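You operate a simulated robot arm through the tools that you are given. There is no shell and no other tool.

You run a simulated robot arm. Do the job below in one go: nothing can be reset, and whatever is moved stays where it is left.

Task
Put things in order on the top of the pipe bench. At the end: the grey charge flask from the top of the pipe bench is on the silver splash plate; the orange wire brush stands where the blue sleeve tape stood; the blue sleeve tape stands where the blue rail buffer stood; the blue rail buffer from the top of the pipe bench stands where the grey charge flask stood; whatever was shut is shut again. Leave all else as you found it, and nothing knocked over. Set down upright: charge flask.

Only the result counts: the job must be done as asked and must still hold three seconds after the hand-in. Knocking over, shifting, dropping, spilling or breaking anything else fails it.

Robot
A 7-joint arm with a two-finger parallel gripper, fixed in place. Base frame: the origin is at the foot of the arm, x ahead of it, y to its left, z up; the work surface is at about z = 0. Units: mm, degrees, N and s.
With the tool pointing down near the work surface it reaches from about 220 to 580 mm from the base axis. Its first joint turns from -66.0 to 66.0 degrees. Payload 2.5 kg.
The tool frame sits at the grasp point between the pads (the TCP): z along the fingers, y along the line on which they close. The tips reach 23 mm beyond it. Largest opening 94 mm; finger width 38, thickness 10; the body of the gripper, 54 by 96 mm, starts 39 mm behind the TCP.
Orientation is that of the tool frame in the base frame, as a unit quaternion [w, x, y, z]. With the fingers straight down and closing along the base's y, the tool's x points along the base's -x, its y along +y and its z along -z.

Tools
- The arm moves only by the tool move_arm. Its argument "plan" is a list of rows, each a list of 6 numbers: the shift along the base's x, y, z in units of 40 mm (1.0 is 40 mm), then the turn, a rotation vector about the base's x, y, z in units of 6 degrees (1.0 is 6 degrees). In form: [[x, y, z, rx, ry, rz], ...]. A call has 1 to 20 rows; each row shifts and turns the commanded pose from where the row before left it. "gripper" is the opening, from 0 (shut) to 1 (fully open), set as the call begins (left out, the last holds). A call with a number of a shift or a turn outside -1 to 1 is refused whole. Each row takes 0.2 s and may step no farther than 50 mm and 8.6 degrees from the row before; otherwise, or with a gripper value out of range, the whole call is refused. A pose out of reach is approached as far as the arm can. The call stops where the force on the tool passes 40 N (or 10 N more than at its start, if that is more) or the arm is blocked; 0.2 s more then pass. The fingers move at their own pace (about 108 mm/s each) and stop on an object; they squeeze with about 24 N. The grip force told is the motor's: it shows also when the fingers shut on nothing. Time passes only in rows, and 0.2 s behind the last, so rows that do not move let the fingers close. The reply holds the time, the measured pose of the TCP, the force on the tool along the base axes, the opening and the grip force, in the units named above and with some noise, with the torque about the TCP (base axes, N m) and any sound that the robot's microphone picked up.
- Cameras (640 x 400 px; columns grow to the right, rows downward): "scene" is fixed at [93.7, -395.5, 548]; the picture's right is [0.94, -0.34, 0.00], its down [-0.20, -0.57, -0.80] and it looks along [0.27, 0.75, -0.60] (base axes); focal length 259 px, centre (320, 200). "wrist" rides on the gripper at [86, 16, -74] in the tool frame; the picture's right is [-0.18, 0.98, 0.00], its down [-0.58, -0.11, -0.81] and it looks along [-0.79, -0.15, 0.59] (tool axes); focal length 243 px, centre (320, 200). There is no depth. A picture from a camera that has moved, and an enlarged one, comes with that camera's place and axes in the base frame and with its lens. The place of the scene camera against the robot may be out by one fixed shift of up to 18 mm in any direction.
- capture(camera): a new picture of that camera. It takes no simulated time.
- zoom(camera, box): a new picture of the part [left, top, right, bottom] of that camera's present view, enlarged. It takes no simulated time.
- sign_off(): hands the job in; it is judged then, once.

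Nothing tells you positions but the pictures and the camera data. Unless the task says otherwise, let go and move clear before handing in.

The tools are called after "Call:" as a command line: name --pt "numbers of a row" for each row, then --argument value for the rest, lists and objects as JSON in quotes. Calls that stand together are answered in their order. move_arm: Moves the arm, as the interface text tells. Its arguments: {"type":"object","properties":{"plan":{"type":"array","items":{"type":"array","items":{"type":"number"}}},"gripper":{"type":"number"}},"required":["plan"]} The other tools are called the same way: capture (camera) takes a picture; zoom (camera, box) takes an enlarged picture of a part of a camera's view; sign_off () hands the job in.

At the start:

```text
clock: 0.0
ee_pos: [425.7, 103.8, 316.9]
tool_rot: [0.0, 0.0, 1.0, 0.0]
wrist_force: [0.7, -0.2, 0.4]
wrist_torque: [0.0, 0.01, -0.03]
opening: 94.1
grip_force: 0.0
```

scene: 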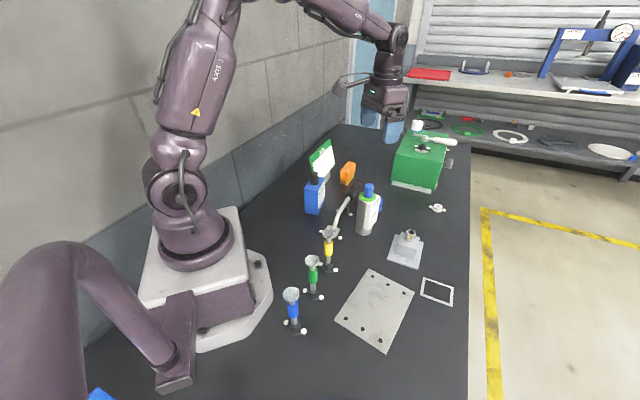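
wrist: 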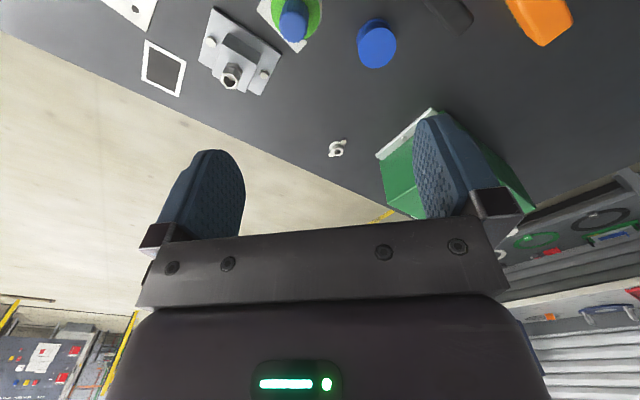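

I see a dark bench with a silver plate, several valves and fittings, a blue boxy object, an orange item, a white and blue bottle, a green box and others. I'll zoom in to identify each thing before moving.

Call:
zoom --camera "scene" --box '[270, 120, 430, 220]'

Call:
zoom --camera "scene" --box '[260, 220, 480, 360]'

Call:
zoom --camera "scene" --box '[370, 100, 490, 175]'

Call:
zoom --camera "scene" --box '[60, 340, 260, 400]'

Call:
zoom --camera "wrist" --box '[80, 0, 640, 220]'

```text
4.00 times, centred on (350, 170) of scene
camera zoom: at [93.7, -395.5, 548.0], right [0.94, -0.34, 0.0], down [-0.2, -0.57, -0.8], along [0.27, 0.75, -0.6], focal length 1035 px, centre (200, 320)
```

zoom: 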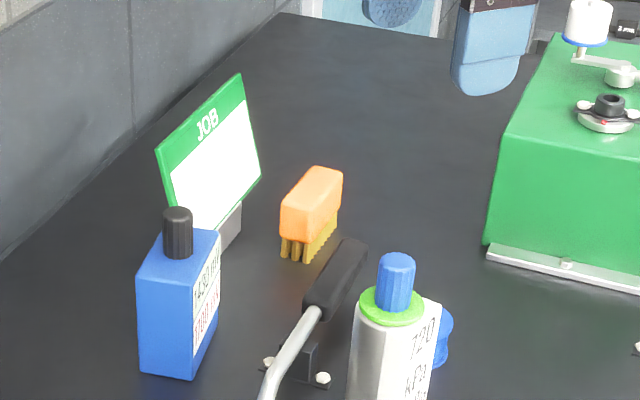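

```text
2.86 times, centred on (370, 290) of scene
camera zoom: at [93.7, -395.5, 548.0], right [0.94, -0.34, 0.0], down [-0.2, -0.57, -0.8], along [0.27, 0.75, -0.6], focal length 739 px, centre (177, -57)
```

zoom: 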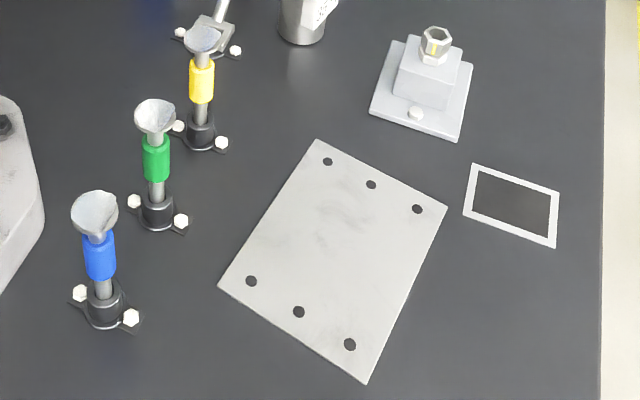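

```text
5.33 times, centred on (430, 138) of scene
camera zoom: at [93.7, -395.5, 548.0], right [0.94, -0.34, 0.0], down [-0.2, -0.57, -0.8], along [0.27, 0.75, -0.6], focal length 1380 px, centre (-267, 533)
```

zoom: 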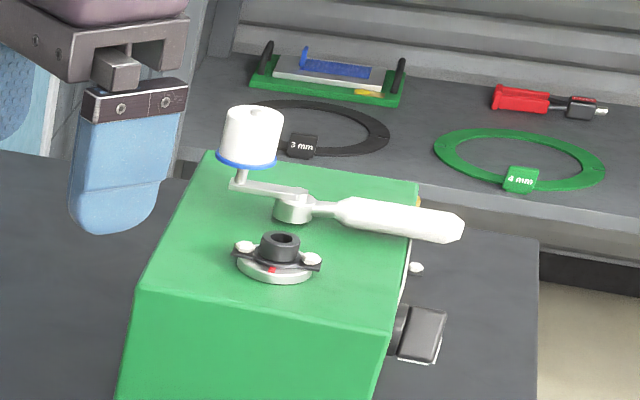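

```text
3.20 times, centred on (160, 370) of scene
camera zoom: at [93.7, -395.5, 548.0], right [0.94, -0.34, 0.0], down [-0.2, -0.57, -0.8], along [0.27, 0.75, -0.6], focal length 828 px, centre (832, -344)
```

zoom: 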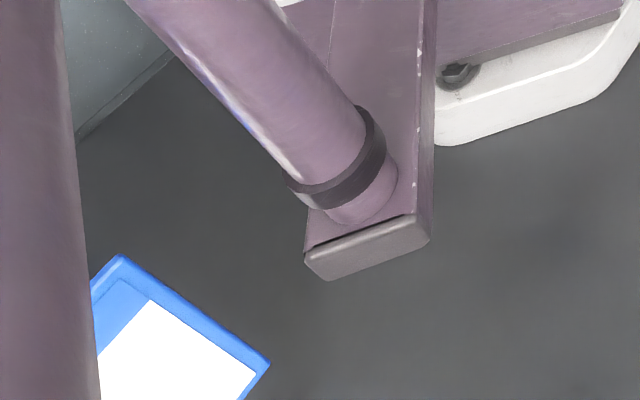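

```text
1.14 times, centred on (360, 110) of wrist
camera zoom: at [339.4, 120.1, 390.3], right [0.18, 0.98, 0.0], down [0.58, -0.11, 0.81], along [0.79, -0.15, -0.59], focal length 277 px, centre (274, 303)
```

zoom: 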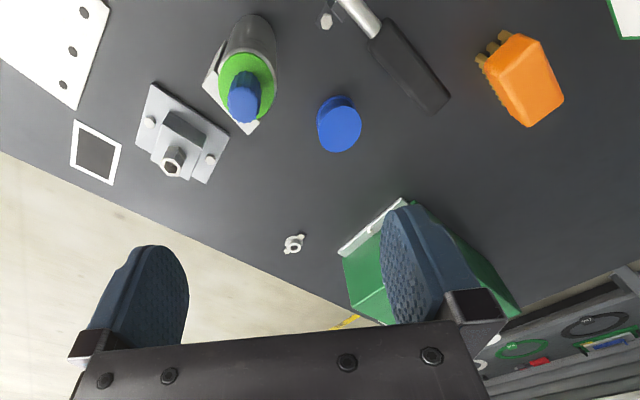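

I take the grey flask with the blue cap to be at about (417, 85), the orange brush further back, and a blue round thing behind the flask. I'll raise and retract the arm to get a better wrist view of the whole bench.

Call:
move_arm --pt "-0.8 0 0.5 0 0 0" --pt "-0.8 0 0.5 0 0 0" --pt "-0.8 0 0.5 0 0 0" --pt "-0.8 0 0.5 0 0 0" --gripper 1

Call:
capture --camera "wrist"

Call:
capture --camera "scene"

```text
clock: 1.0
ee_pos: [298.7, 106.1, 397.1]
tool_rot: [0.001, 0.0, 1.0, 0.0]
wrist_force: [-0.2, 0.5, 0.1]
wrist_torque: [0.0, -0.03, -0.05]
opening: 94.1
grip_force: 0.1
```

```text
taken
camera wrist: at [211.5, 122.2, 470.9], right [0.18, 0.98, 0.0], down [0.58, -0.11, 0.81], along [0.79, -0.15, -0.59], focal length 243 px, centre (320, 200)
```

wrist: 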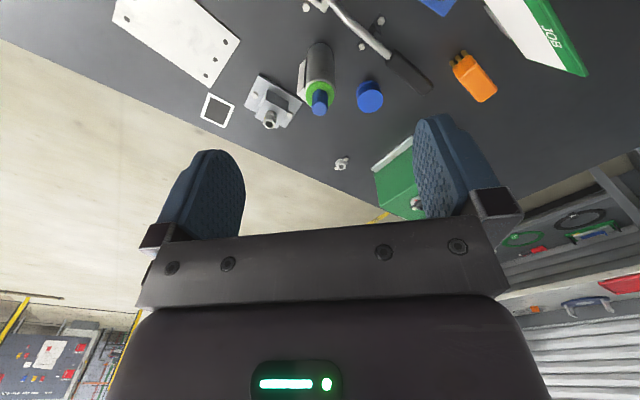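

```text
taken
```

scene: 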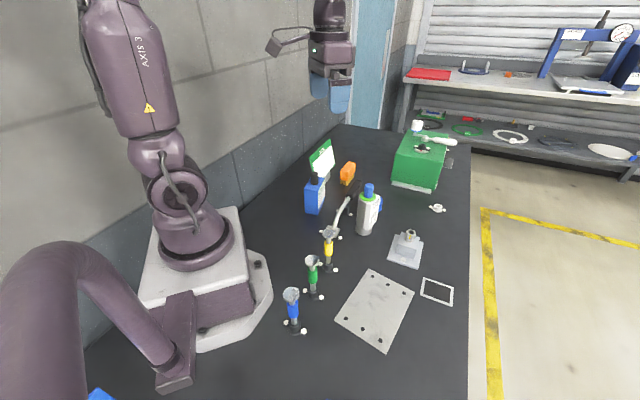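

The wrist view shows the round blue item, the brush, the flask and part of the blue box-shaped thing. I'll zoom to decide which is the tape and which is the buffer.

Call:
zoom --camera "wrist" --box '[290, 50, 440, 144]'

Call:
zoom --camera "wrist" --box '[300, 0, 620, 110]'

Call:
zoom --camera "scene" --box '[290, 135, 400, 245]'

Call:
zoom --camera "scene" --box '[390, 10, 640, 170]'

```text
4.26 times, centred on (365, 97) of wrist
camera zoom: at [211.5, 122.2, 470.9], right [0.18, 0.98, 0.0], down [0.58, -0.11, 0.81], along [0.79, -0.15, -0.59], focal length 1032 px, centre (128, 638)
```

zoom: 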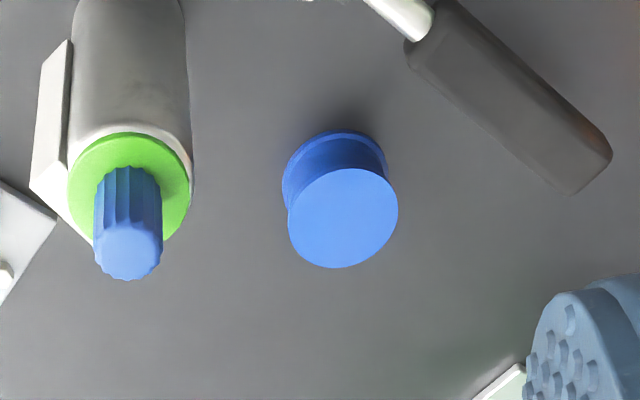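

```text
2.00 times, centred on (460, 55) of wrist
camera zoom: at [211.5, 122.2, 470.9], right [0.18, 0.98, 0.0], down [0.58, -0.11, 0.81], along [0.79, -0.15, -0.59], focal length 485 px, centre (40, 490)
```

zoom: 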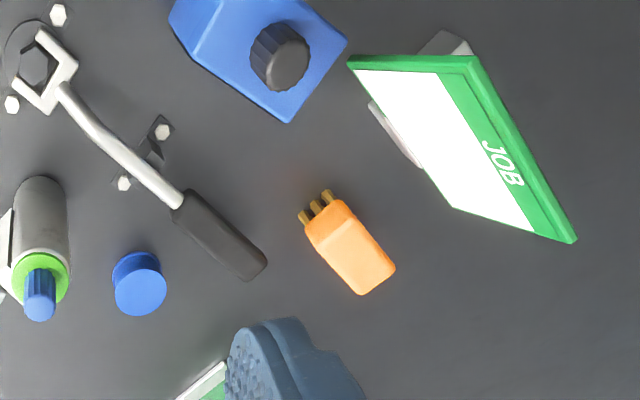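

```text
3.64 times, centred on (345, 190) of scene
camera zoom: at [93.7, -395.5, 548.0], right [0.94, -0.34, 0.0], down [-0.2, -0.57, -0.8], along [0.27, 0.75, -0.6], focal length 941 px, centre (229, 236)
```

zoom: 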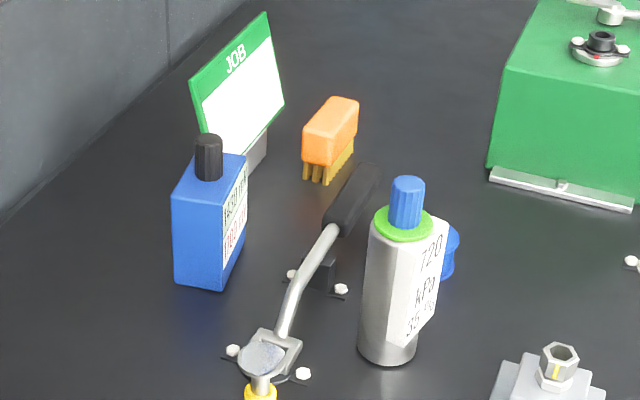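

```text
2.50 times, centred on (515, 90) of scene
camera zoom: at [93.7, -395.5, 548.0], right [0.94, -0.34, 0.0], down [-0.2, -0.57, -0.8], along [0.27, 0.75, -0.6], focal length 647 px, centre (-168, 475)
```

zoom: 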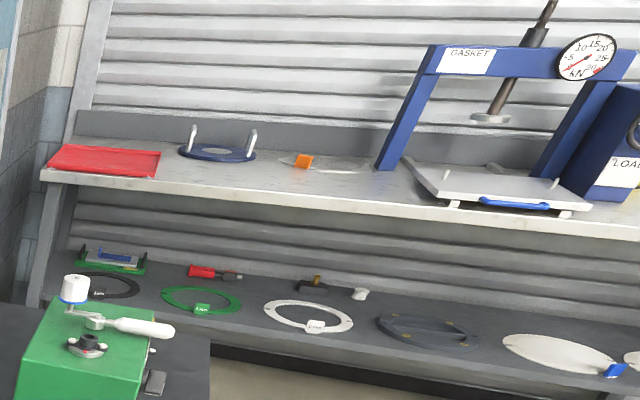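

The round blue thing looks spool-shaped; the blue box with a black cap carries a label. I need to read labels and check other places, including the blue thing at the bottom-left and the green box.

Call:
zoom --camera "scene" --box '[295, 135, 345, 220]'

Call:
zoom --camera "scene" --box '[350, 175, 390, 240]'

Call:
zoom --camera "scene" --box '[385, 110, 475, 215]'

Call:
zoom --camera "wrist" --box '[320, 130, 520, 240]'

```text
4.71 times, centred on (320, 178) of scene
camera zoom: at [93.7, -395.5, 548.0], right [0.94, -0.34, 0.0], down [-0.2, -0.57, -0.8], along [0.27, 0.75, -0.6], focal length 1217 px, centre (320, 306)
```

zoom: 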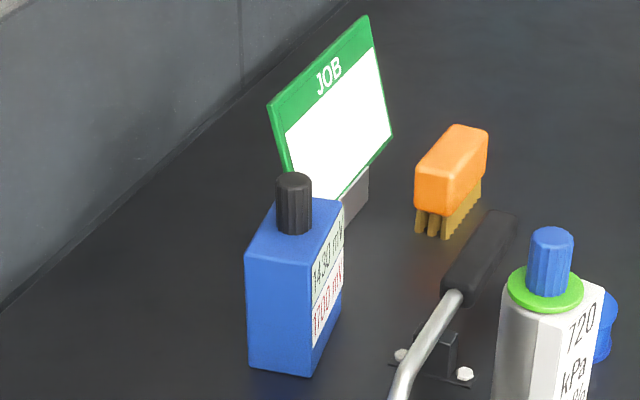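

```text
6.15 times, centred on (370, 208) of scene
camera zoom: at [93.7, -395.5, 548.0], right [0.94, -0.34, 0.0], down [-0.2, -0.57, -0.8], along [0.27, 0.75, -0.6], focal length 1592 px, centre (12, 154)
```

zoom: 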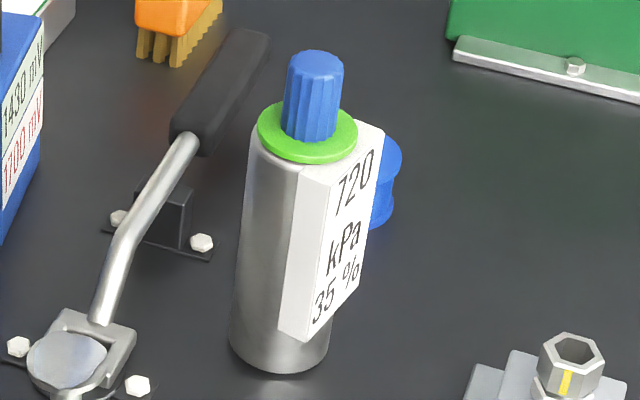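

```text
3.81 times, centred on (430, 162) of scene
camera zoom: at [93.7, -395.5, 548.0], right [0.94, -0.34, 0.0], down [-0.2, -0.57, -0.8], along [0.27, 0.75, -0.6], focal length 985 px, centre (-99, 343)
```

zoom: 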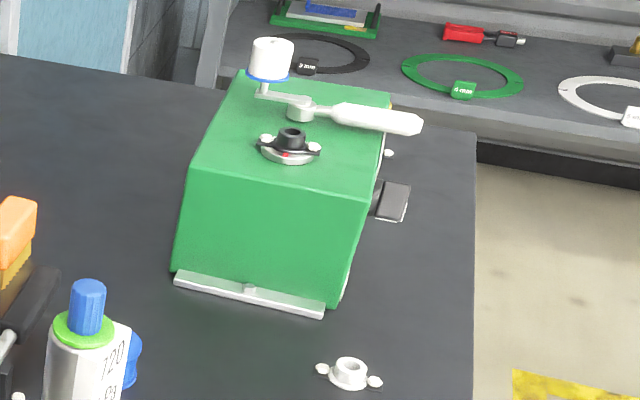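

```text
3.20 times, centred on (420, 185) of wrist
camera zoom: at [211.5, 122.2, 470.9], right [0.18, 0.98, 0.0], down [0.58, -0.11, 0.81], along [0.79, -0.15, -0.59], focal length 776 px, centre (0, 248)
```

zoom: 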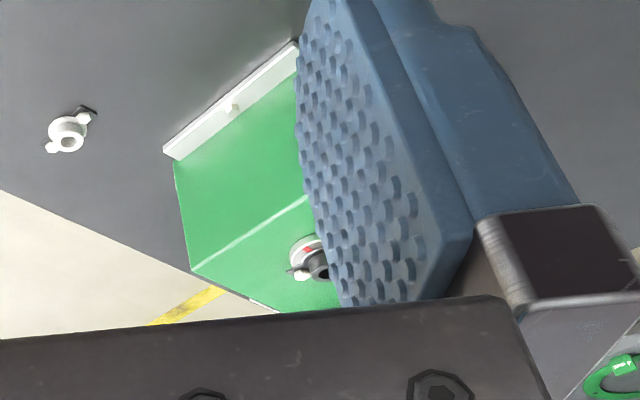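

My reading is: the round spool is the sleeve tape at about (495, 172), the capped blue box with mV labels is the rail buffer at about (308, 245), and the brush is at about (480, 358). I'll turn the wrist to look over the left side of the bench, then check for any other blue items.

Call:
move_arm --pt "-0.7 0 0 0 0 1" --pt "-0.7 0 0 0 0 1" --pt "-0.3 0 0 0 0 1" --pt "0 0 0 0 0 1" --pt "0 0 0 0 0 1" --pt "0 0 0 0 0 1" --pt "0 0 0 0 0 1"

Call:
capture --camera "wrist"

Call:
capture --camera "scene"

```text
clock: 2.6
ee_pos: [229.6, 104.9, 396.6]
tool_rot: [0.0, -0.359, 0.933, -0.001]
wrist_force: [0.0, 0.0, -0.3]
wrist_torque: [0.05, -0.03, -0.03]
opening: 94.0
grip_force: 0.2
```

```text
taken
camera wrist: at [154.7, 58.2, 470.1], right [-0.52, 0.85, 0.0], down [0.5, 0.31, 0.81], along [0.69, 0.42, -0.59], focal length 243 px, centre (320, 200)
```

wrist: 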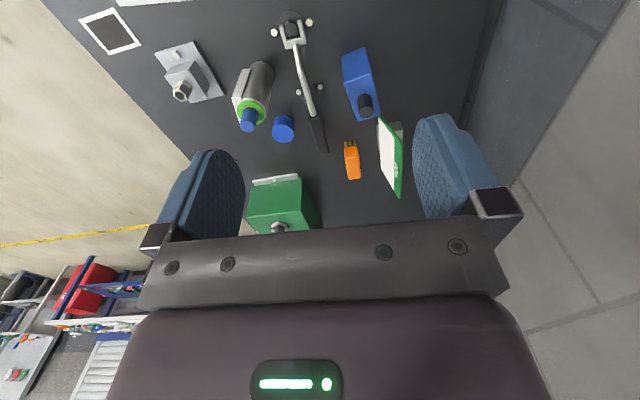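

```text
taken
```

scene: 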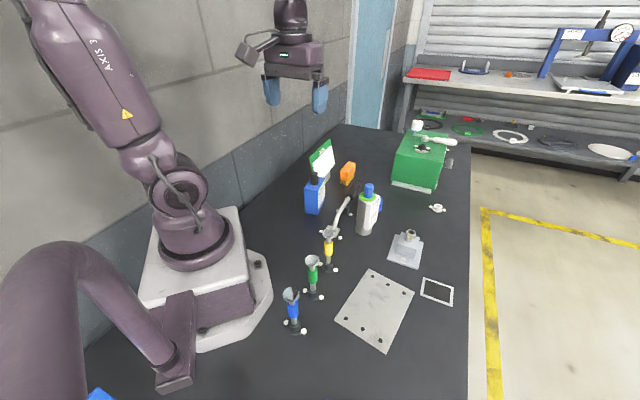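

This view shows all four items clearly, with no other blue objects on this side. I'll zoom in to measure.

Call:
zoom --camera "wrist" --box '[220, 50, 420, 200]'

Call:
zoom --camera "wrist" --box '[320, 30, 430, 200]'

Call:
zoom --camera "wrist" --box '[220, 50, 320, 150]'

```text
2.67 times, centred on (320, 125) of wrist
camera zoom: at [154.7, 58.2, 470.1], right [-0.52, 0.85, 0.0], down [0.5, 0.31, 0.81], along [0.69, 0.42, -0.59], focal length 647 px, centre (320, 400)
```

zoom: 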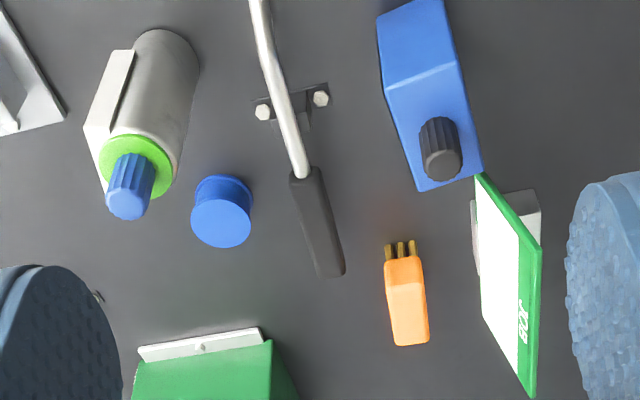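

```text
2.35 times, centred on (375, 115) of wrist
camera zoom: at [154.7, 58.2, 470.1], right [-0.52, 0.85, 0.0], down [0.5, 0.31, 0.81], along [0.69, 0.42, -0.59], focal length 571 px, centre (191, 400)
```

zoom: 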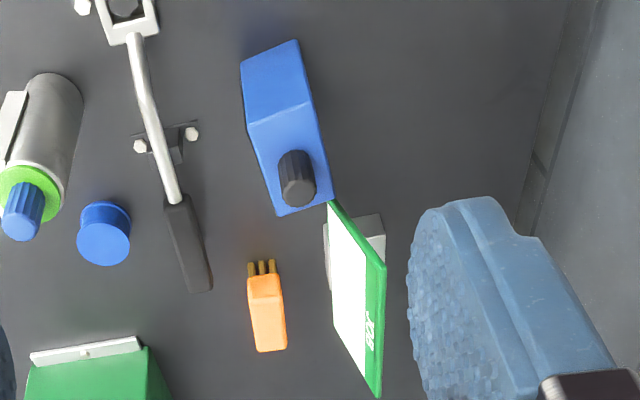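

```text
4.00 times, centred on (270, 100) of wrist
camera zoom: at [154.7, 58.2, 470.1], right [-0.52, 0.85, 0.0], down [0.5, 0.31, 0.81], along [0.69, 0.42, -0.59], focal length 970 px, centre (520, 600)
```

zoom: 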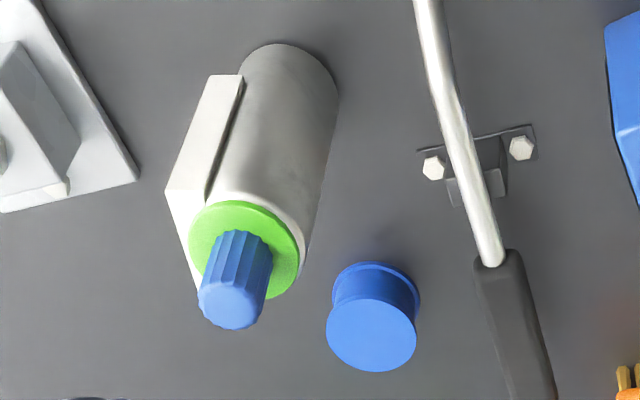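

I now have: flask centre about (413, 85), cap top about z 157, with a label block facing azimuth −60°. Tape is about (497, 171), 29 tall and 51 wide; buffer about (308, 244); brush about (480, 354), 63 tall. I'll move above the flask with the jaws square to its label for fine alignment.

Call:
move_arm --pt "0.769 -0.091 -0.654 0 0 -0.322" --pt "0.769 -0.091 -0.654 0 0 -0.322" --pt "0.769 -0.091 -0.654 0 0 -0.322" --pt "0.769 -0.091 -0.654 0 0 -0.322" --pt "0.769 -0.091 -0.654 0 0 -0.322" --pt "0.769 -0.091 -0.654 0 0 -0.322"

Call:
capture --camera "wrist"

Call:
capture --camera "scene"

```text
clock: 4.0
ee_pos: [416.1, 82.0, 240.3]
tool_rot: [0.0, -0.262, 0.965, 0.0]
wrist_force: [0.4, -0.6, -0.7]
wrist_torque: [0.01, -0.01, -0.02]
opening: 94.1
grip_force: 0.1
```

```text
taken
camera wrist: at [334.3, 53.0, 314.2], right [-0.34, 0.94, 0.0], down [0.56, 0.2, 0.81], along [0.76, 0.27, -0.59], focal length 243 px, centre (320, 200)
```

wrist: 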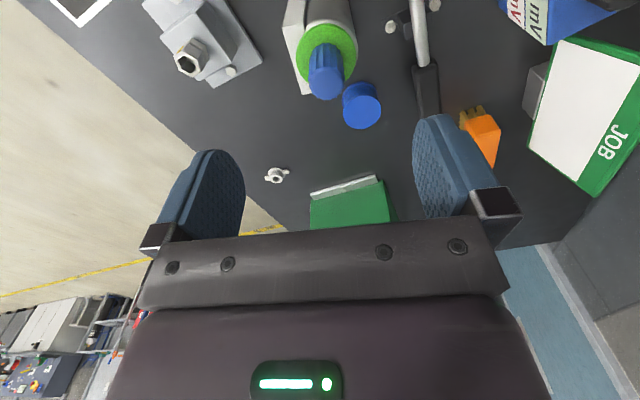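

```text
taken
```

scene: 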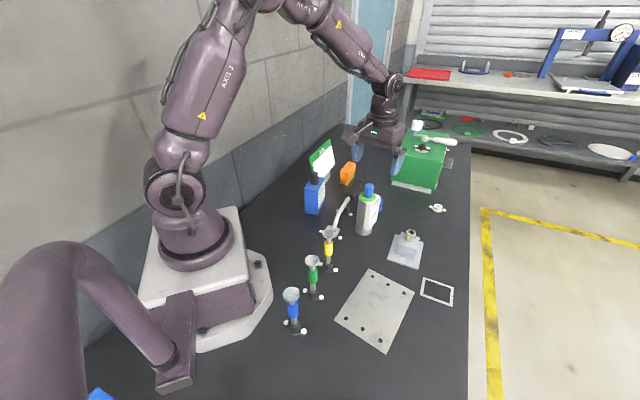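

Call:
zoom --camera "wrist" --box '[240, 0, 400, 100]'

```text
4.00 times, centred on (320, 50) of wrist
camera zoom: at [334.3, 53.0, 314.2], right [-0.34, 0.94, 0.0], down [0.56, 0.2, 0.81], along [0.76, 0.27, -0.59], focal length 970 px, centre (320, 800)
```

zoom: 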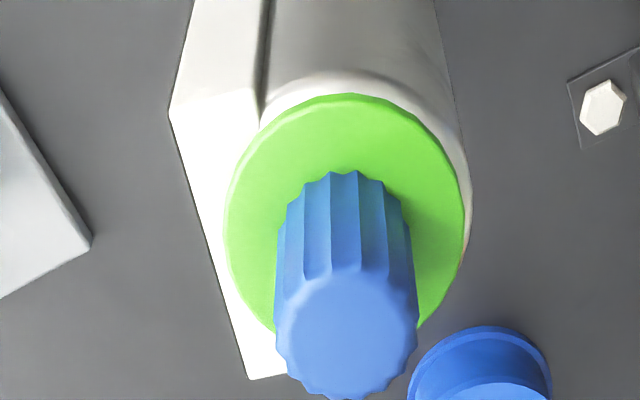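

The cap is about 5 mm nearer and 3 mm to the left of the tool axis, with its top at about z 160; there isn't enough finger length to hold the body properly, so I'll grip the fluted cap. I'll correct and lower partway, then look again.

Call:
move_arm --pt "-0.1275 0.08 -0.5 0 0 0" --pt "0 0 -0.65 0 0 0"

Call:
capture --camera "wrist"

Call:
zoom --camera "wrist" --box '[240, 60, 400, 160]'

Call:
zoom --camera "scene" --box '[320, 120, 440, 240]'

```text
clock: 4.6
ee_pos: [411.2, 85.4, 194.3]
tool_rot: [0.0, -0.263, 0.965, 0.001]
wrist_force: [0.4, 0.8, 0.1]
wrist_torque: [-0.02, -0.01, 0.0]
opening: 94.1
grip_force: 0.1
```

```text
taken
camera wrist: at [328.5, 55.6, 268.0], right [-0.34, 0.94, 0.0], down [0.56, 0.2, 0.81], along [0.76, 0.27, -0.59], focal length 243 px, centre (320, 200)
```

wrist: 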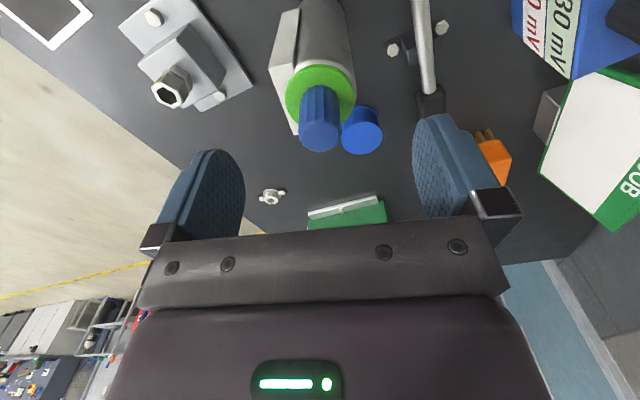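

```text
4.00 times, centred on (320, 110) of wrist
camera zoom: at [328.5, 55.6, 268.0], right [-0.34, 0.94, 0.0], down [0.56, 0.2, 0.81], along [0.76, 0.27, -0.59], focal length 970 px, centre (320, 560)
```

zoom: 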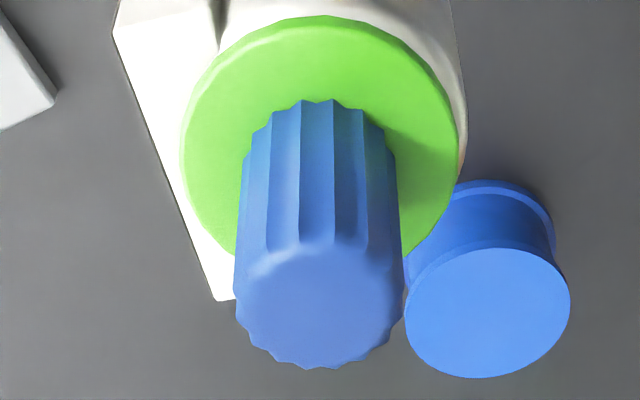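

```text
3.33 times, centred on (380, 180) of scene
camera zoom: at [93.7, -395.5, 548.0], right [0.94, -0.34, 0.0], down [-0.2, -0.57, -0.8], along [0.27, 0.75, -0.6], focal length 862 px, centre (120, 267)
```

zoom: 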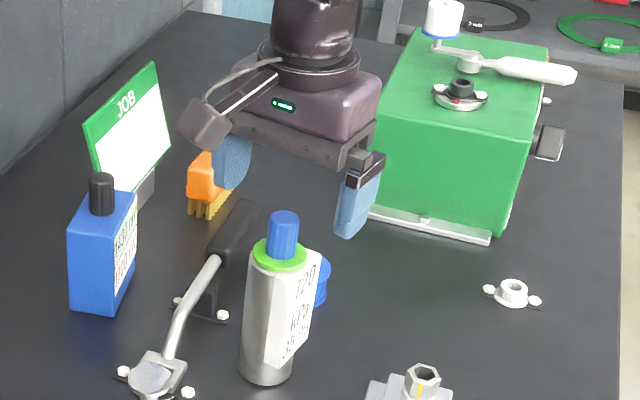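

The cap is centred under the tool axis now (column 320, as expected). I'll lower so the tips sit just above the green ring and close on the cap.

Call:
move_arm --pt "0 0 -0.65 0 0 0" --pt "0 0 -0.65 0 0 0"

Call:
zoom --camera "wrist" --box '[160, 60, 480, 260]'

Call:
zoom --camera "scene" --box '[320, 140, 440, 240]'

```text
clock: 5.2
ee_pos: [411.5, 86.6, 142.9]
tool_rot: [-0.001, -0.262, 0.965, 0.001]
wrist_force: [0.0, 0.6, 0.4]
wrist_torque: [0.01, 0.01, 0.0]
opening: 94.0
grip_force: 0.0
```

```text
2.00 times, centred on (320, 160) of wrist
camera zoom: at [327.6, 55.7, 216.3], right [-0.34, 0.94, 0.0], down [0.56, 0.2, 0.81], along [0.76, 0.27, -0.59], focal length 485 px, centre (320, 280)
```

zoom: 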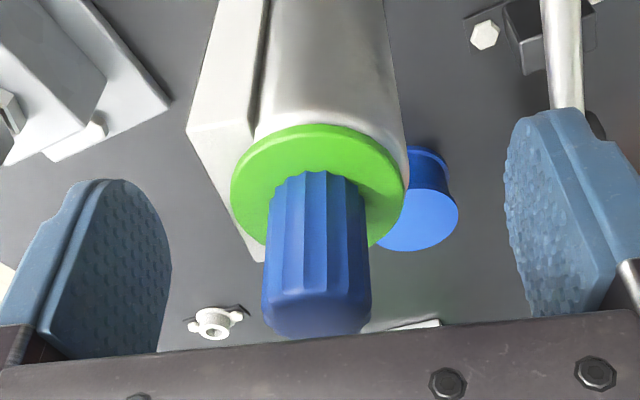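

```text
4.00 times, centred on (380, 190) of scene
camera zoom: at [93.7, -395.5, 548.0], right [0.94, -0.34, 0.0], down [-0.2, -0.57, -0.8], along [0.27, 0.75, -0.6], focal length 1035 px, centre (80, 240)
```

zoom: 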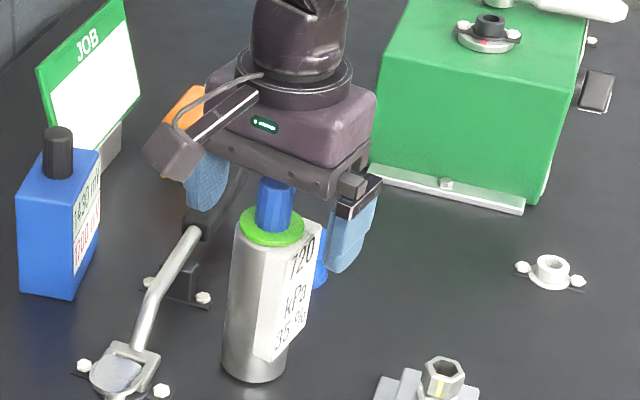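

The fingers straddle the cap evenly with the tips a few millimetres above the ring. I'll close now.

Call:
move_arm --pt "0 0 0 0 0 0" --pt "0 0 0 0 0 0" --pt "0 0 0 0 0 0" --pt "0 0 0 0 0 0" --gripper 0

Call:
zoom --camera "wrist" --box '[160, 60, 480, 260]'

Call:
zoom --camera "scene" --box '[320, 140, 440, 240]'

```text
clock: 6.2
ee_pos: [409.7, 85.4, 143.0]
tool_rot: [0.0, -0.263, 0.965, 0.0]
wrist_force: [0.8, 0.1, 0.2]
wrist_torque: [0.03, -0.03, 0.02]
opening: 46.6
grip_force: 24.1
```

```text
2.00 times, centred on (320, 160) of wrist
camera zoom: at [327.5, 55.7, 216.4], right [-0.34, 0.94, 0.0], down [0.56, 0.2, 0.81], along [0.76, 0.27, -0.59], focal length 485 px, centre (320, 280)
```

zoom: 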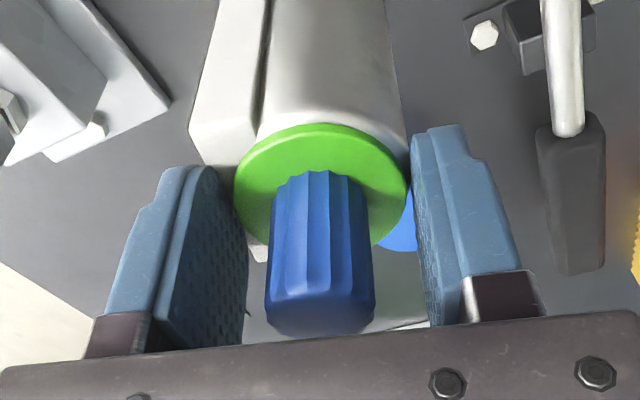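

```text
4.00 times, centred on (380, 190) of scene
camera zoom: at [93.7, -395.5, 548.0], right [0.94, -0.34, 0.0], down [-0.2, -0.57, -0.8], along [0.27, 0.75, -0.6], focal length 1035 px, centre (80, 240)
```

zoom: 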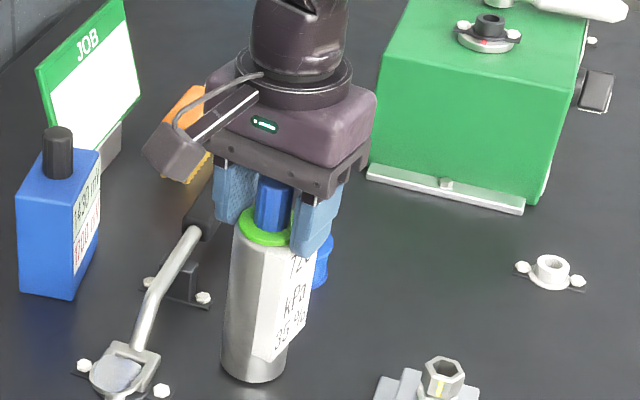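

The fingers stopped at 46.6 mm, so the tips caught the green ring's rim, which is at about z 121. I'll open, raise 9 mm and grip the cap alone.

Call:
move_arm --pt "0 0 0 0 0 0" --pt "0 0 0 0 0 0" --pt "0 0 0.225 0 0 0" --gripper 0.7

Call:
move_arm --pt "0 0 0 0 0 0" --pt "0 0 0 0 0 0" --pt "0 0 0 0 0 0" --pt "0 0 0 0 0 0" --gripper 0

Call:
zoom --camera "wrist" --box '[160, 60, 480, 260]'

Call:
zoom --camera "scene" --box '[320, 140, 440, 240]'

```text
clock: 7.0
ee_pos: [408.9, 87.0, 151.2]
tool_rot: [0.0, -0.262, 0.965, -0.001]
wrist_force: [0.3, 0.5, 0.3]
wrist_torque: [-0.02, -0.03, -0.02]
opening: 65.7
grip_force: 0.2
```

```text
clock: 8.0
ee_pos: [408.5, 86.1, 151.5]
tool_rot: [0.001, -0.262, 0.965, 0.0]
wrist_force: [0.3, -1.4, 1.8]
wrist_torque: [-0.14, 0.07, -0.01]
opening: 21.9
grip_force: 24.6
```

```text
2.00 times, centred on (320, 160) of wrist
camera zoom: at [326.9, 56.0, 225.5], right [-0.34, 0.94, 0.0], down [0.56, 0.2, 0.81], along [0.76, 0.27, -0.59], focal length 485 px, centre (320, 280)
```

zoom: 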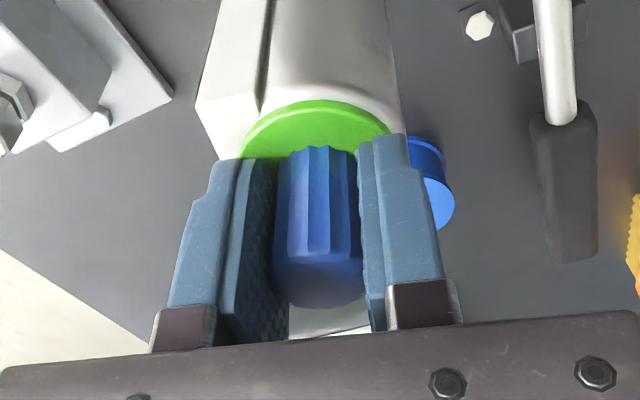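

```text
4.00 times, centred on (380, 190) of scene
camera zoom: at [93.7, -395.5, 548.0], right [0.94, -0.34, 0.0], down [-0.2, -0.57, -0.8], along [0.27, 0.75, -0.6], focal length 1035 px, centre (80, 240)
```

zoom: 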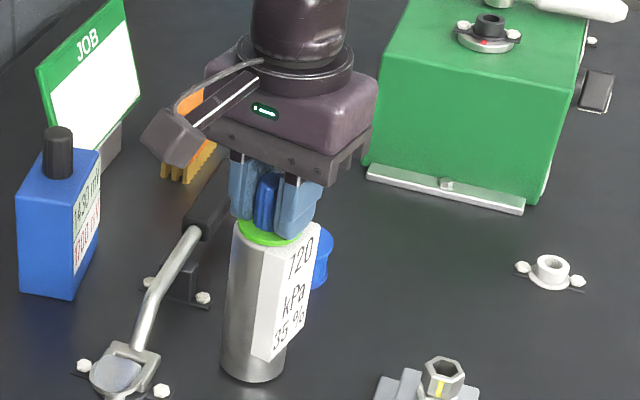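

The cap is held firmly at 21.9 mm. I'll lift straight up and check the hold.

Call:
move_arm --pt "0 0 0.25 0 0 0" --pt "0 0 0.5 0 0 0" --pt "0 0 0.75 0 0 0" --pt "0 0 0.75 0 0 0" --pt "0 0 0.5 0 0 0"

Call:
capture --camera "wrist"

Call:
capture --camera "scene"

```text
clock: 9.2
ee_pos: [409.7, 86.0, 260.8]
tool_rot: [-0.002, -0.262, 0.965, -0.001]
wrist_force: [-0.5, 0.2, -4.2]
wrist_torque: [0.02, 0.0, -0.01]
opening: 21.9
grip_force: 23.9
```

```text
taken
camera wrist: at [326.5, 55.5, 335.2], right [-0.34, 0.94, 0.0], down [0.56, 0.2, 0.81], along [0.76, 0.27, -0.59], focal length 243 px, centre (320, 200)
```

wrist: 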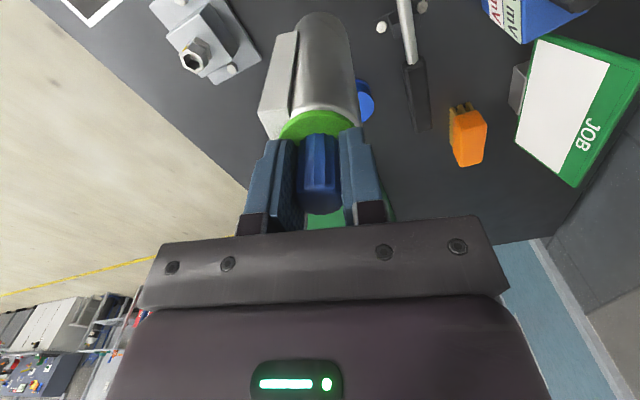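

```text
taken
```

scene: 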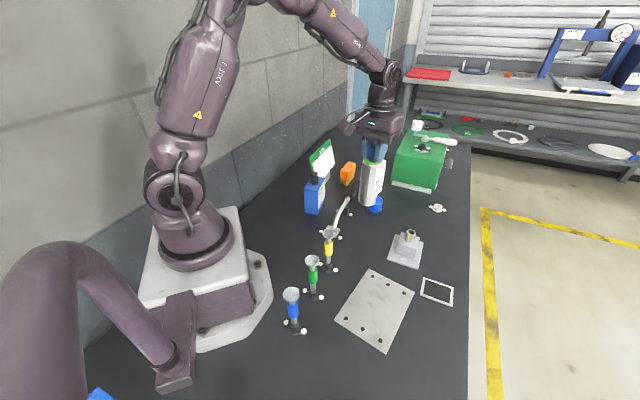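

The flask is off the bench and steady at about 0.43 kg. I'll raise it further and swing it round to a spot where the wrist camera can see the splash plate.

Call:
move_arm --pt "0 0 0.6 0 0 0" --pt "0 0 0.6 0 0 0" --pt "0 0 0.55 0 0 0" --pt "-0.5 -0.307 0 0 0 -0.962" --pt "-0.5 -0.307 0 0 0 -0.962" --pt "-0.5 -0.307 0 0 0 -0.962" --pt "-0.5 -0.307 0 0 0 -0.962" --pt "-0.5 -0.307 0 0 0 -0.962" --pt "-0.5 -0.307 0 0 0 -0.962" --pt "-0.5 -0.307 0 0 0 -0.962"

Call:
capture --camera "wrist"

Call:
capture --camera "scene"

```text
clock: 11.4
ee_pos: [269.9, -0.2, 328.7]
tool_rot: [0.001, 0.088, 0.996, 0.0]
wrist_force: [0.9, 0.9, -4.2]
wrist_torque: [-0.04, -0.01, 0.01]
opening: 22.0
grip_force: 24.5
```

```text
taken
camera wrist: at [187.6, 30.7, 403.3], right [0.35, 0.94, 0.0], down [0.55, -0.21, 0.81], along [0.75, -0.28, -0.59], focal length 243 px, centre (320, 200)
```

wrist: 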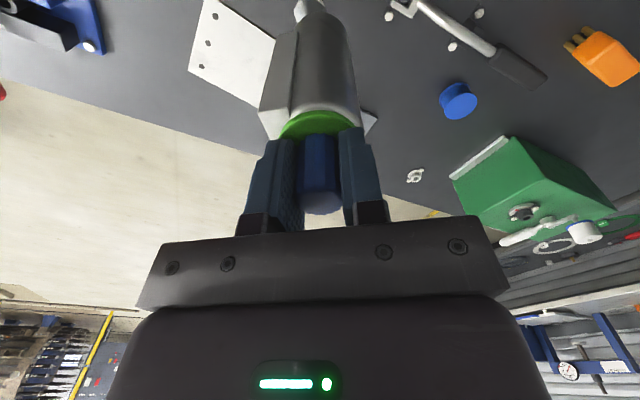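

```text
taken
```

scene: 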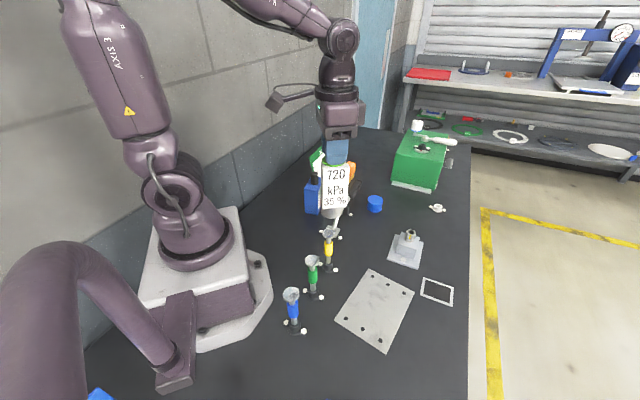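

The plate is partly visible, and there's another blue thing at the top-left of the wrist view. I'll zoom on both.

Call:
zoom --camera "wrist" --box '[0, 0, 160, 100]'

Call:
zoom --camera "wrist" --box '[170, 0, 400, 144]'

Call:
zoom --camera "wrist" --box '[400, 0, 640, 150]'

Call:
zoom --camera "scene" --box '[320, 170, 440, 245]'

```text
4.00 times, centred on (80, 50) of wrist
camera zoom: at [187.6, 30.7, 403.3], right [0.35, 0.94, 0.0], down [0.55, -0.21, 0.81], along [0.75, -0.28, -0.59], focal length 970 px, centre (1280, 800)
```

zoom: 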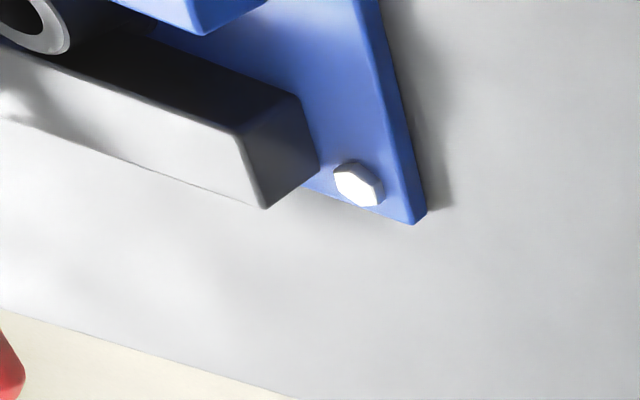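

```text
2.78 times, centred on (285, 72) of wrist
camera zoom: at [187.6, 30.7, 403.3], right [0.35, 0.94, 0.0], down [0.55, -0.21, 0.81], along [0.75, -0.28, -0.59], focal length 674 px, centre (417, 556)
```

zoom: 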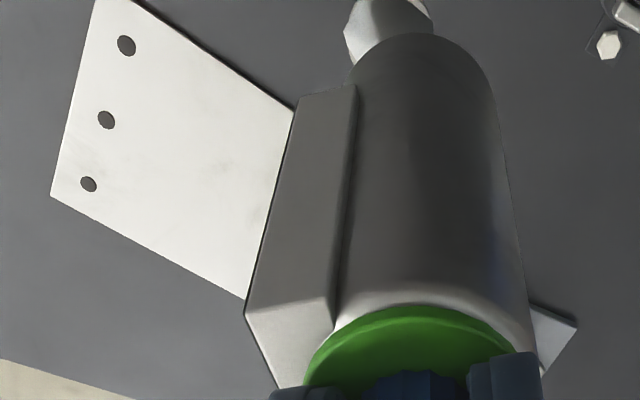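

```text
2.67 times, centred on (520, 75) of wrist
camera zoom: at [187.6, 30.7, 403.3], right [0.35, 0.94, 0.0], down [0.55, -0.21, 0.81], along [0.75, -0.28, -0.59], focal length 647 px, centre (-213, 533)
```

zoom: 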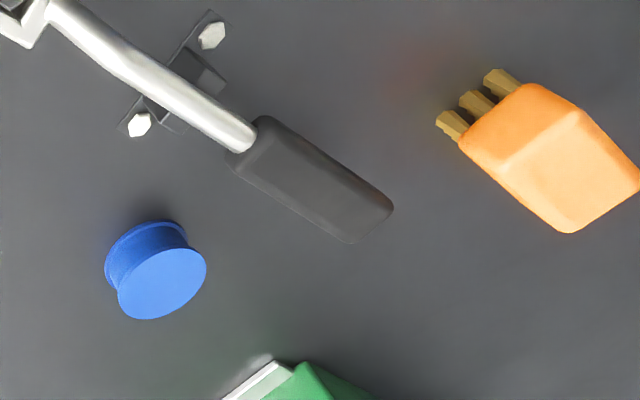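

```text
5.33 times, centred on (380, 208) of scene
camera zoom: at [93.7, -395.5, 548.0], right [0.94, -0.34, 0.0], down [-0.2, -0.57, -0.8], along [0.27, 0.75, -0.6], focal length 1380 px, centre (0, 160)
```

zoom: 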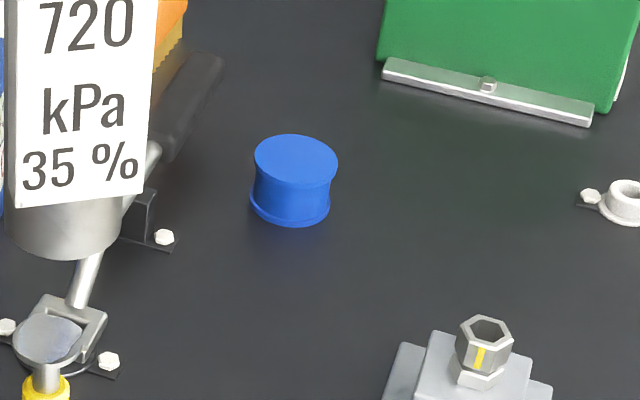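

The plate is about 119 × 166 mm, centred near (325, −140), with its long axis at about 36°. I'll carry the flask over its centre and come down to about 20 mm above it.

Call:
move_arm --pt "0.344 -0.874 0 0 0 0" --pt "0.344 -0.874 0 0 0 0" --pt "0.344 -0.874 0 0 0 0" --pt "0.344 -0.874 0 0 0 0" --pt "0 0 -0.8 0 0 0" --pt "0 0 -0.8 0 0 0" --pt "0 0 -0.8 0 0 0" --pt "0 0 -0.8 0 0 0" --pt "0 0 -0.6 0 0 0"

Call:
capture --camera "wrist"

Call:
capture --camera "scene"

Call:
zoom --camera "scene" --box '[310, 200, 470, 360]'

```text
clock: 13.4
ee_pos: [323.5, -140.9, 176.7]
tool_rot: [0.0, 0.087, 0.996, 0.0]
wrist_force: [0.0, -0.5, -3.5]
wrist_torque: [-0.02, 0.02, 0.02]
opening: 21.9
grip_force: 23.7
```

```text
taken
camera wrist: at [241.6, -110.3, 251.3], right [0.35, 0.94, 0.0], down [0.55, -0.21, 0.81], along [0.75, -0.28, -0.59], focal length 243 px, centre (320, 200)
```

wrist: 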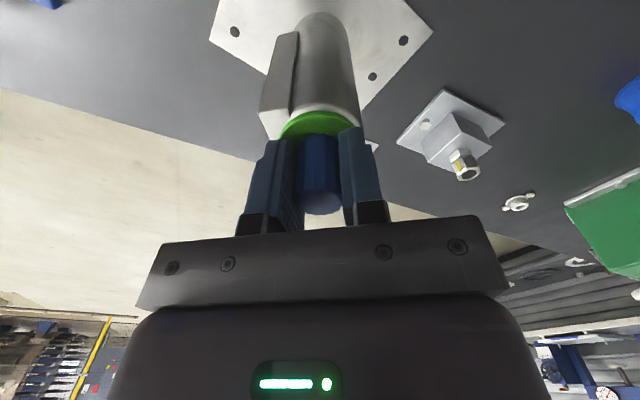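

```text
taken
```

scene: 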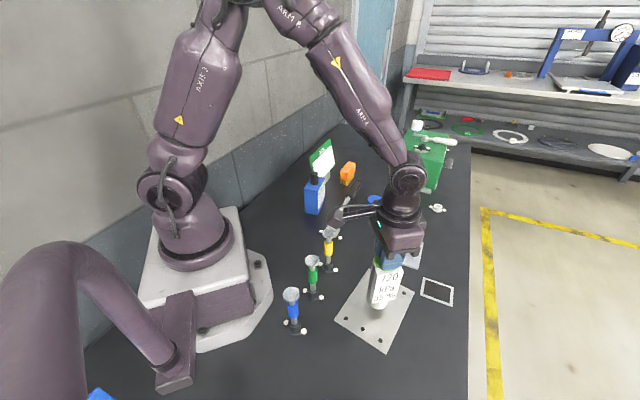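

```text
2.50 times, centred on (390, 280) of scene
camera zoom: at [93.7, -395.5, 548.0], right [0.94, -0.34, 0.0], down [-0.2, -0.57, -0.8], along [0.27, 0.75, -0.6], focal length 647 px, centre (145, 0)
```

zoom: 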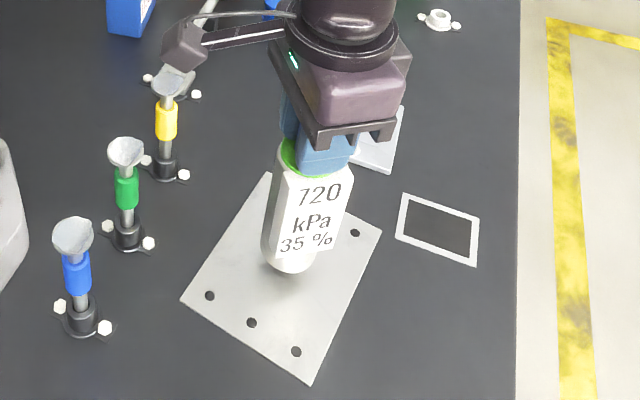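

The flask hangs over the plate's middle, its base about 25 mm up. I'll lower most of the way, then feel for contact.

Call:
move_arm --pt "0 0 -0.25 0 0 0" --pt "0 0 -0.2 0 0 0"

Call:
move_arm --pt "0 0 -0.05 0 0 0"

Call:
move_arm --pt "0 0 -0.04 0 0 0"

```text
clock: 14.0
ee_pos: [324.7, -140.1, 158.8]
tool_rot: [0.001, 0.087, 0.996, 0.0]
wrist_force: [1.4, 0.2, -4.0]
wrist_torque: [0.03, -0.01, 0.0]
opening: 21.7
grip_force: 24.3
```

```text
clock: 14.4
ee_pos: [324.2, -141.0, 157.4]
tool_rot: [0.001, 0.087, 0.996, 0.001]
wrist_force: [0.0, -0.2, -4.4]
wrist_torque: [0.0, 0.0, 0.0]
opening: 22.0
grip_force: 23.9
```

```text
clock: 14.8
ee_pos: [324.8, -139.8, 156.0]
tool_rot: [0.0, 0.088, 0.996, 0.0]
wrist_force: [-0.3, 0.1, -4.3]
wrist_torque: [0.01, 0.01, 0.0]
opening: 21.6
grip_force: 24.3
```

Call:
move_arm --pt "0 0 -0.04 0 0 0"

Call:
move_arm --pt "0 0 -0.03 0 0 0"

Call:
zoom --camera "scene" --box '[350, 260, 430, 330]'

```text
clock: 15.2
ee_pos: [324.6, -140.5, 154.5]
tool_rot: [0.0, 0.088, 0.996, 0.0]
wrist_force: [-0.5, -0.2, -3.3]
wrist_torque: [-0.02, -0.02, -0.01]
opening: 21.8
grip_force: 24.5
```

```text
clock: 15.6
ee_pos: [324.2, -141.4, 153.7]
tool_rot: [0.001, 0.086, 0.996, 0.0]
wrist_force: [-3.7, 2.7, 12.8]
wrist_torque: [0.24, 0.5, 0.06]
opening: 21.8
grip_force: 24.0
```

```text
5.71 times, centred on (390, 295) of scene
camera zoom: at [93.6, -395.5, 548.0], right [0.94, -0.34, 0.0], down [-0.2, -0.57, -0.8], along [0.27, 0.75, -0.6], focal length 1478 px, centre (-80, -343)
```

zoom: 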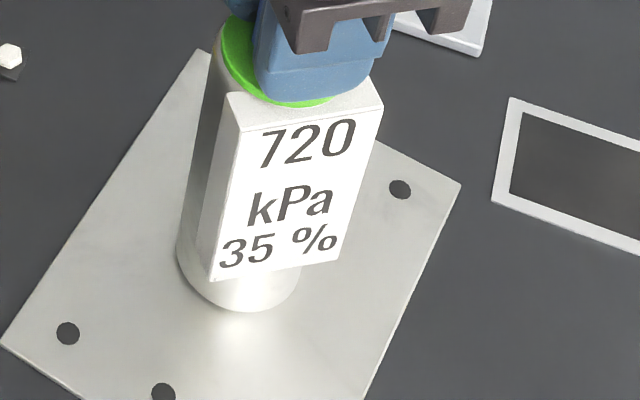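

The flask has touched down on the plate. I'll ease the pressure slightly, then open.

Call:
move_arm --pt "0 0 0.018 0 0 0"

Call:
move_arm --pt "0 0 0 0 0 0" --pt "0 0 0 0 0 0" --gripper 0.4

Call:
zoom --camera "scene" --box '[350, 230, 430, 330]'

Call:
capture --camera "wrist"

```text
clock: 16.0
ee_pos: [324.6, -140.1, 153.5]
tool_rot: [0.0, 0.088, 0.996, -0.001]
wrist_force: [-2.4, 1.3, 9.4]
wrist_torque: [0.11, 0.36, 0.03]
opening: 21.8
grip_force: 23.9
```

```text
clock: 16.6
ee_pos: [324.9, -140.8, 153.8]
tool_rot: [-0.001, 0.087, 0.996, 0.0]
wrist_force: [0.0, -0.4, 0.1]
wrist_torque: [-0.05, 0.01, 0.01]
opening: 38.0
grip_force: 0.0
```

```text
4.00 times, centred on (390, 280) of scene
camera zoom: at [93.7, -395.5, 548.0], right [0.94, -0.34, 0.0], down [-0.2, -0.57, -0.8], along [0.27, 0.75, -0.6], focal length 1035 px, centre (40, -120)
```

zoom: 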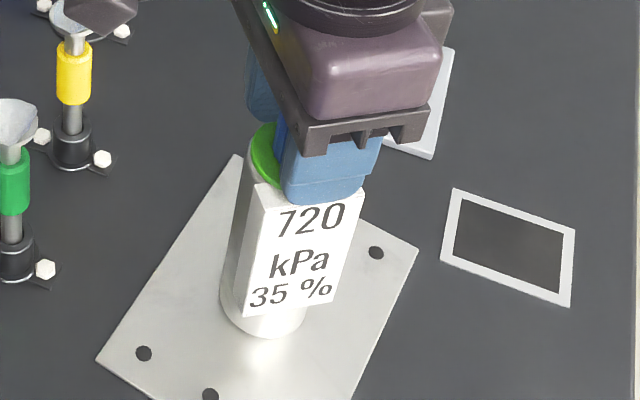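

```text
taken
camera wrist: at [242.1, -109.7, 228.1], right [0.35, 0.94, 0.0], down [0.55, -0.21, 0.81], along [0.75, -0.28, -0.59], focal length 243 px, centre (320, 200)
```

wrist: 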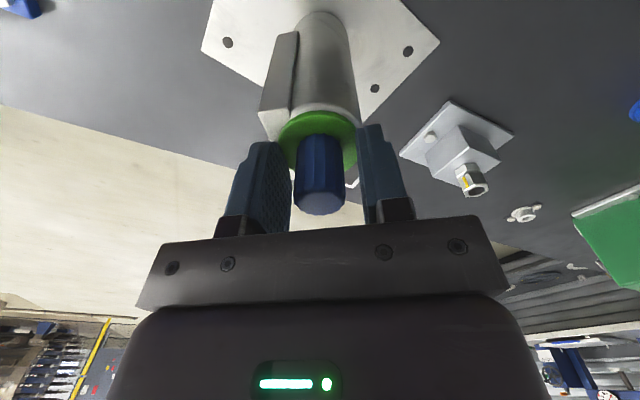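

The flask is free and standing. I'll rise straight up clear of the cap and look back.

Call:
move_arm --pt "0 0 0.4 0 0 0" --pt "0 0 0.8 0 0 0" --pt "0 0 1 0 0 0" --pt "0 0 1 0 0 0"

Call:
capture --camera "wrist"

Call:
capture --camera "scene"

```text
clock: 17.6
ee_pos: [320.7, -141.3, 282.3]
tool_rot: [-0.002, 0.087, 0.996, 0.0]
wrist_force: [0.5, -0.7, 0.4]
wrist_torque: [-0.02, 0.0, 0.0]
opening: 37.6
grip_force: 0.0
```

```text
taken
camera wrist: at [239.1, -110.3, 355.8], right [0.35, 0.94, 0.0], down [0.55, -0.21, 0.81], along [0.75, -0.28, -0.59], focal length 243 px, centre (320, 200)
```

wrist: 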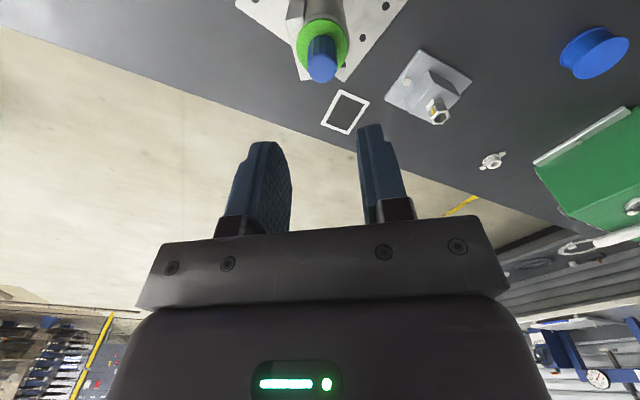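

```text
taken
```

scene: 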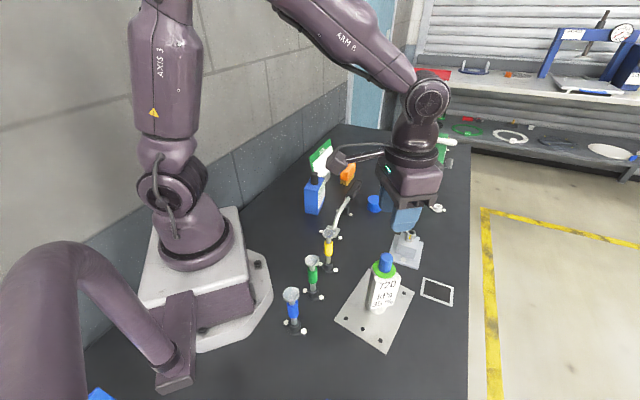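

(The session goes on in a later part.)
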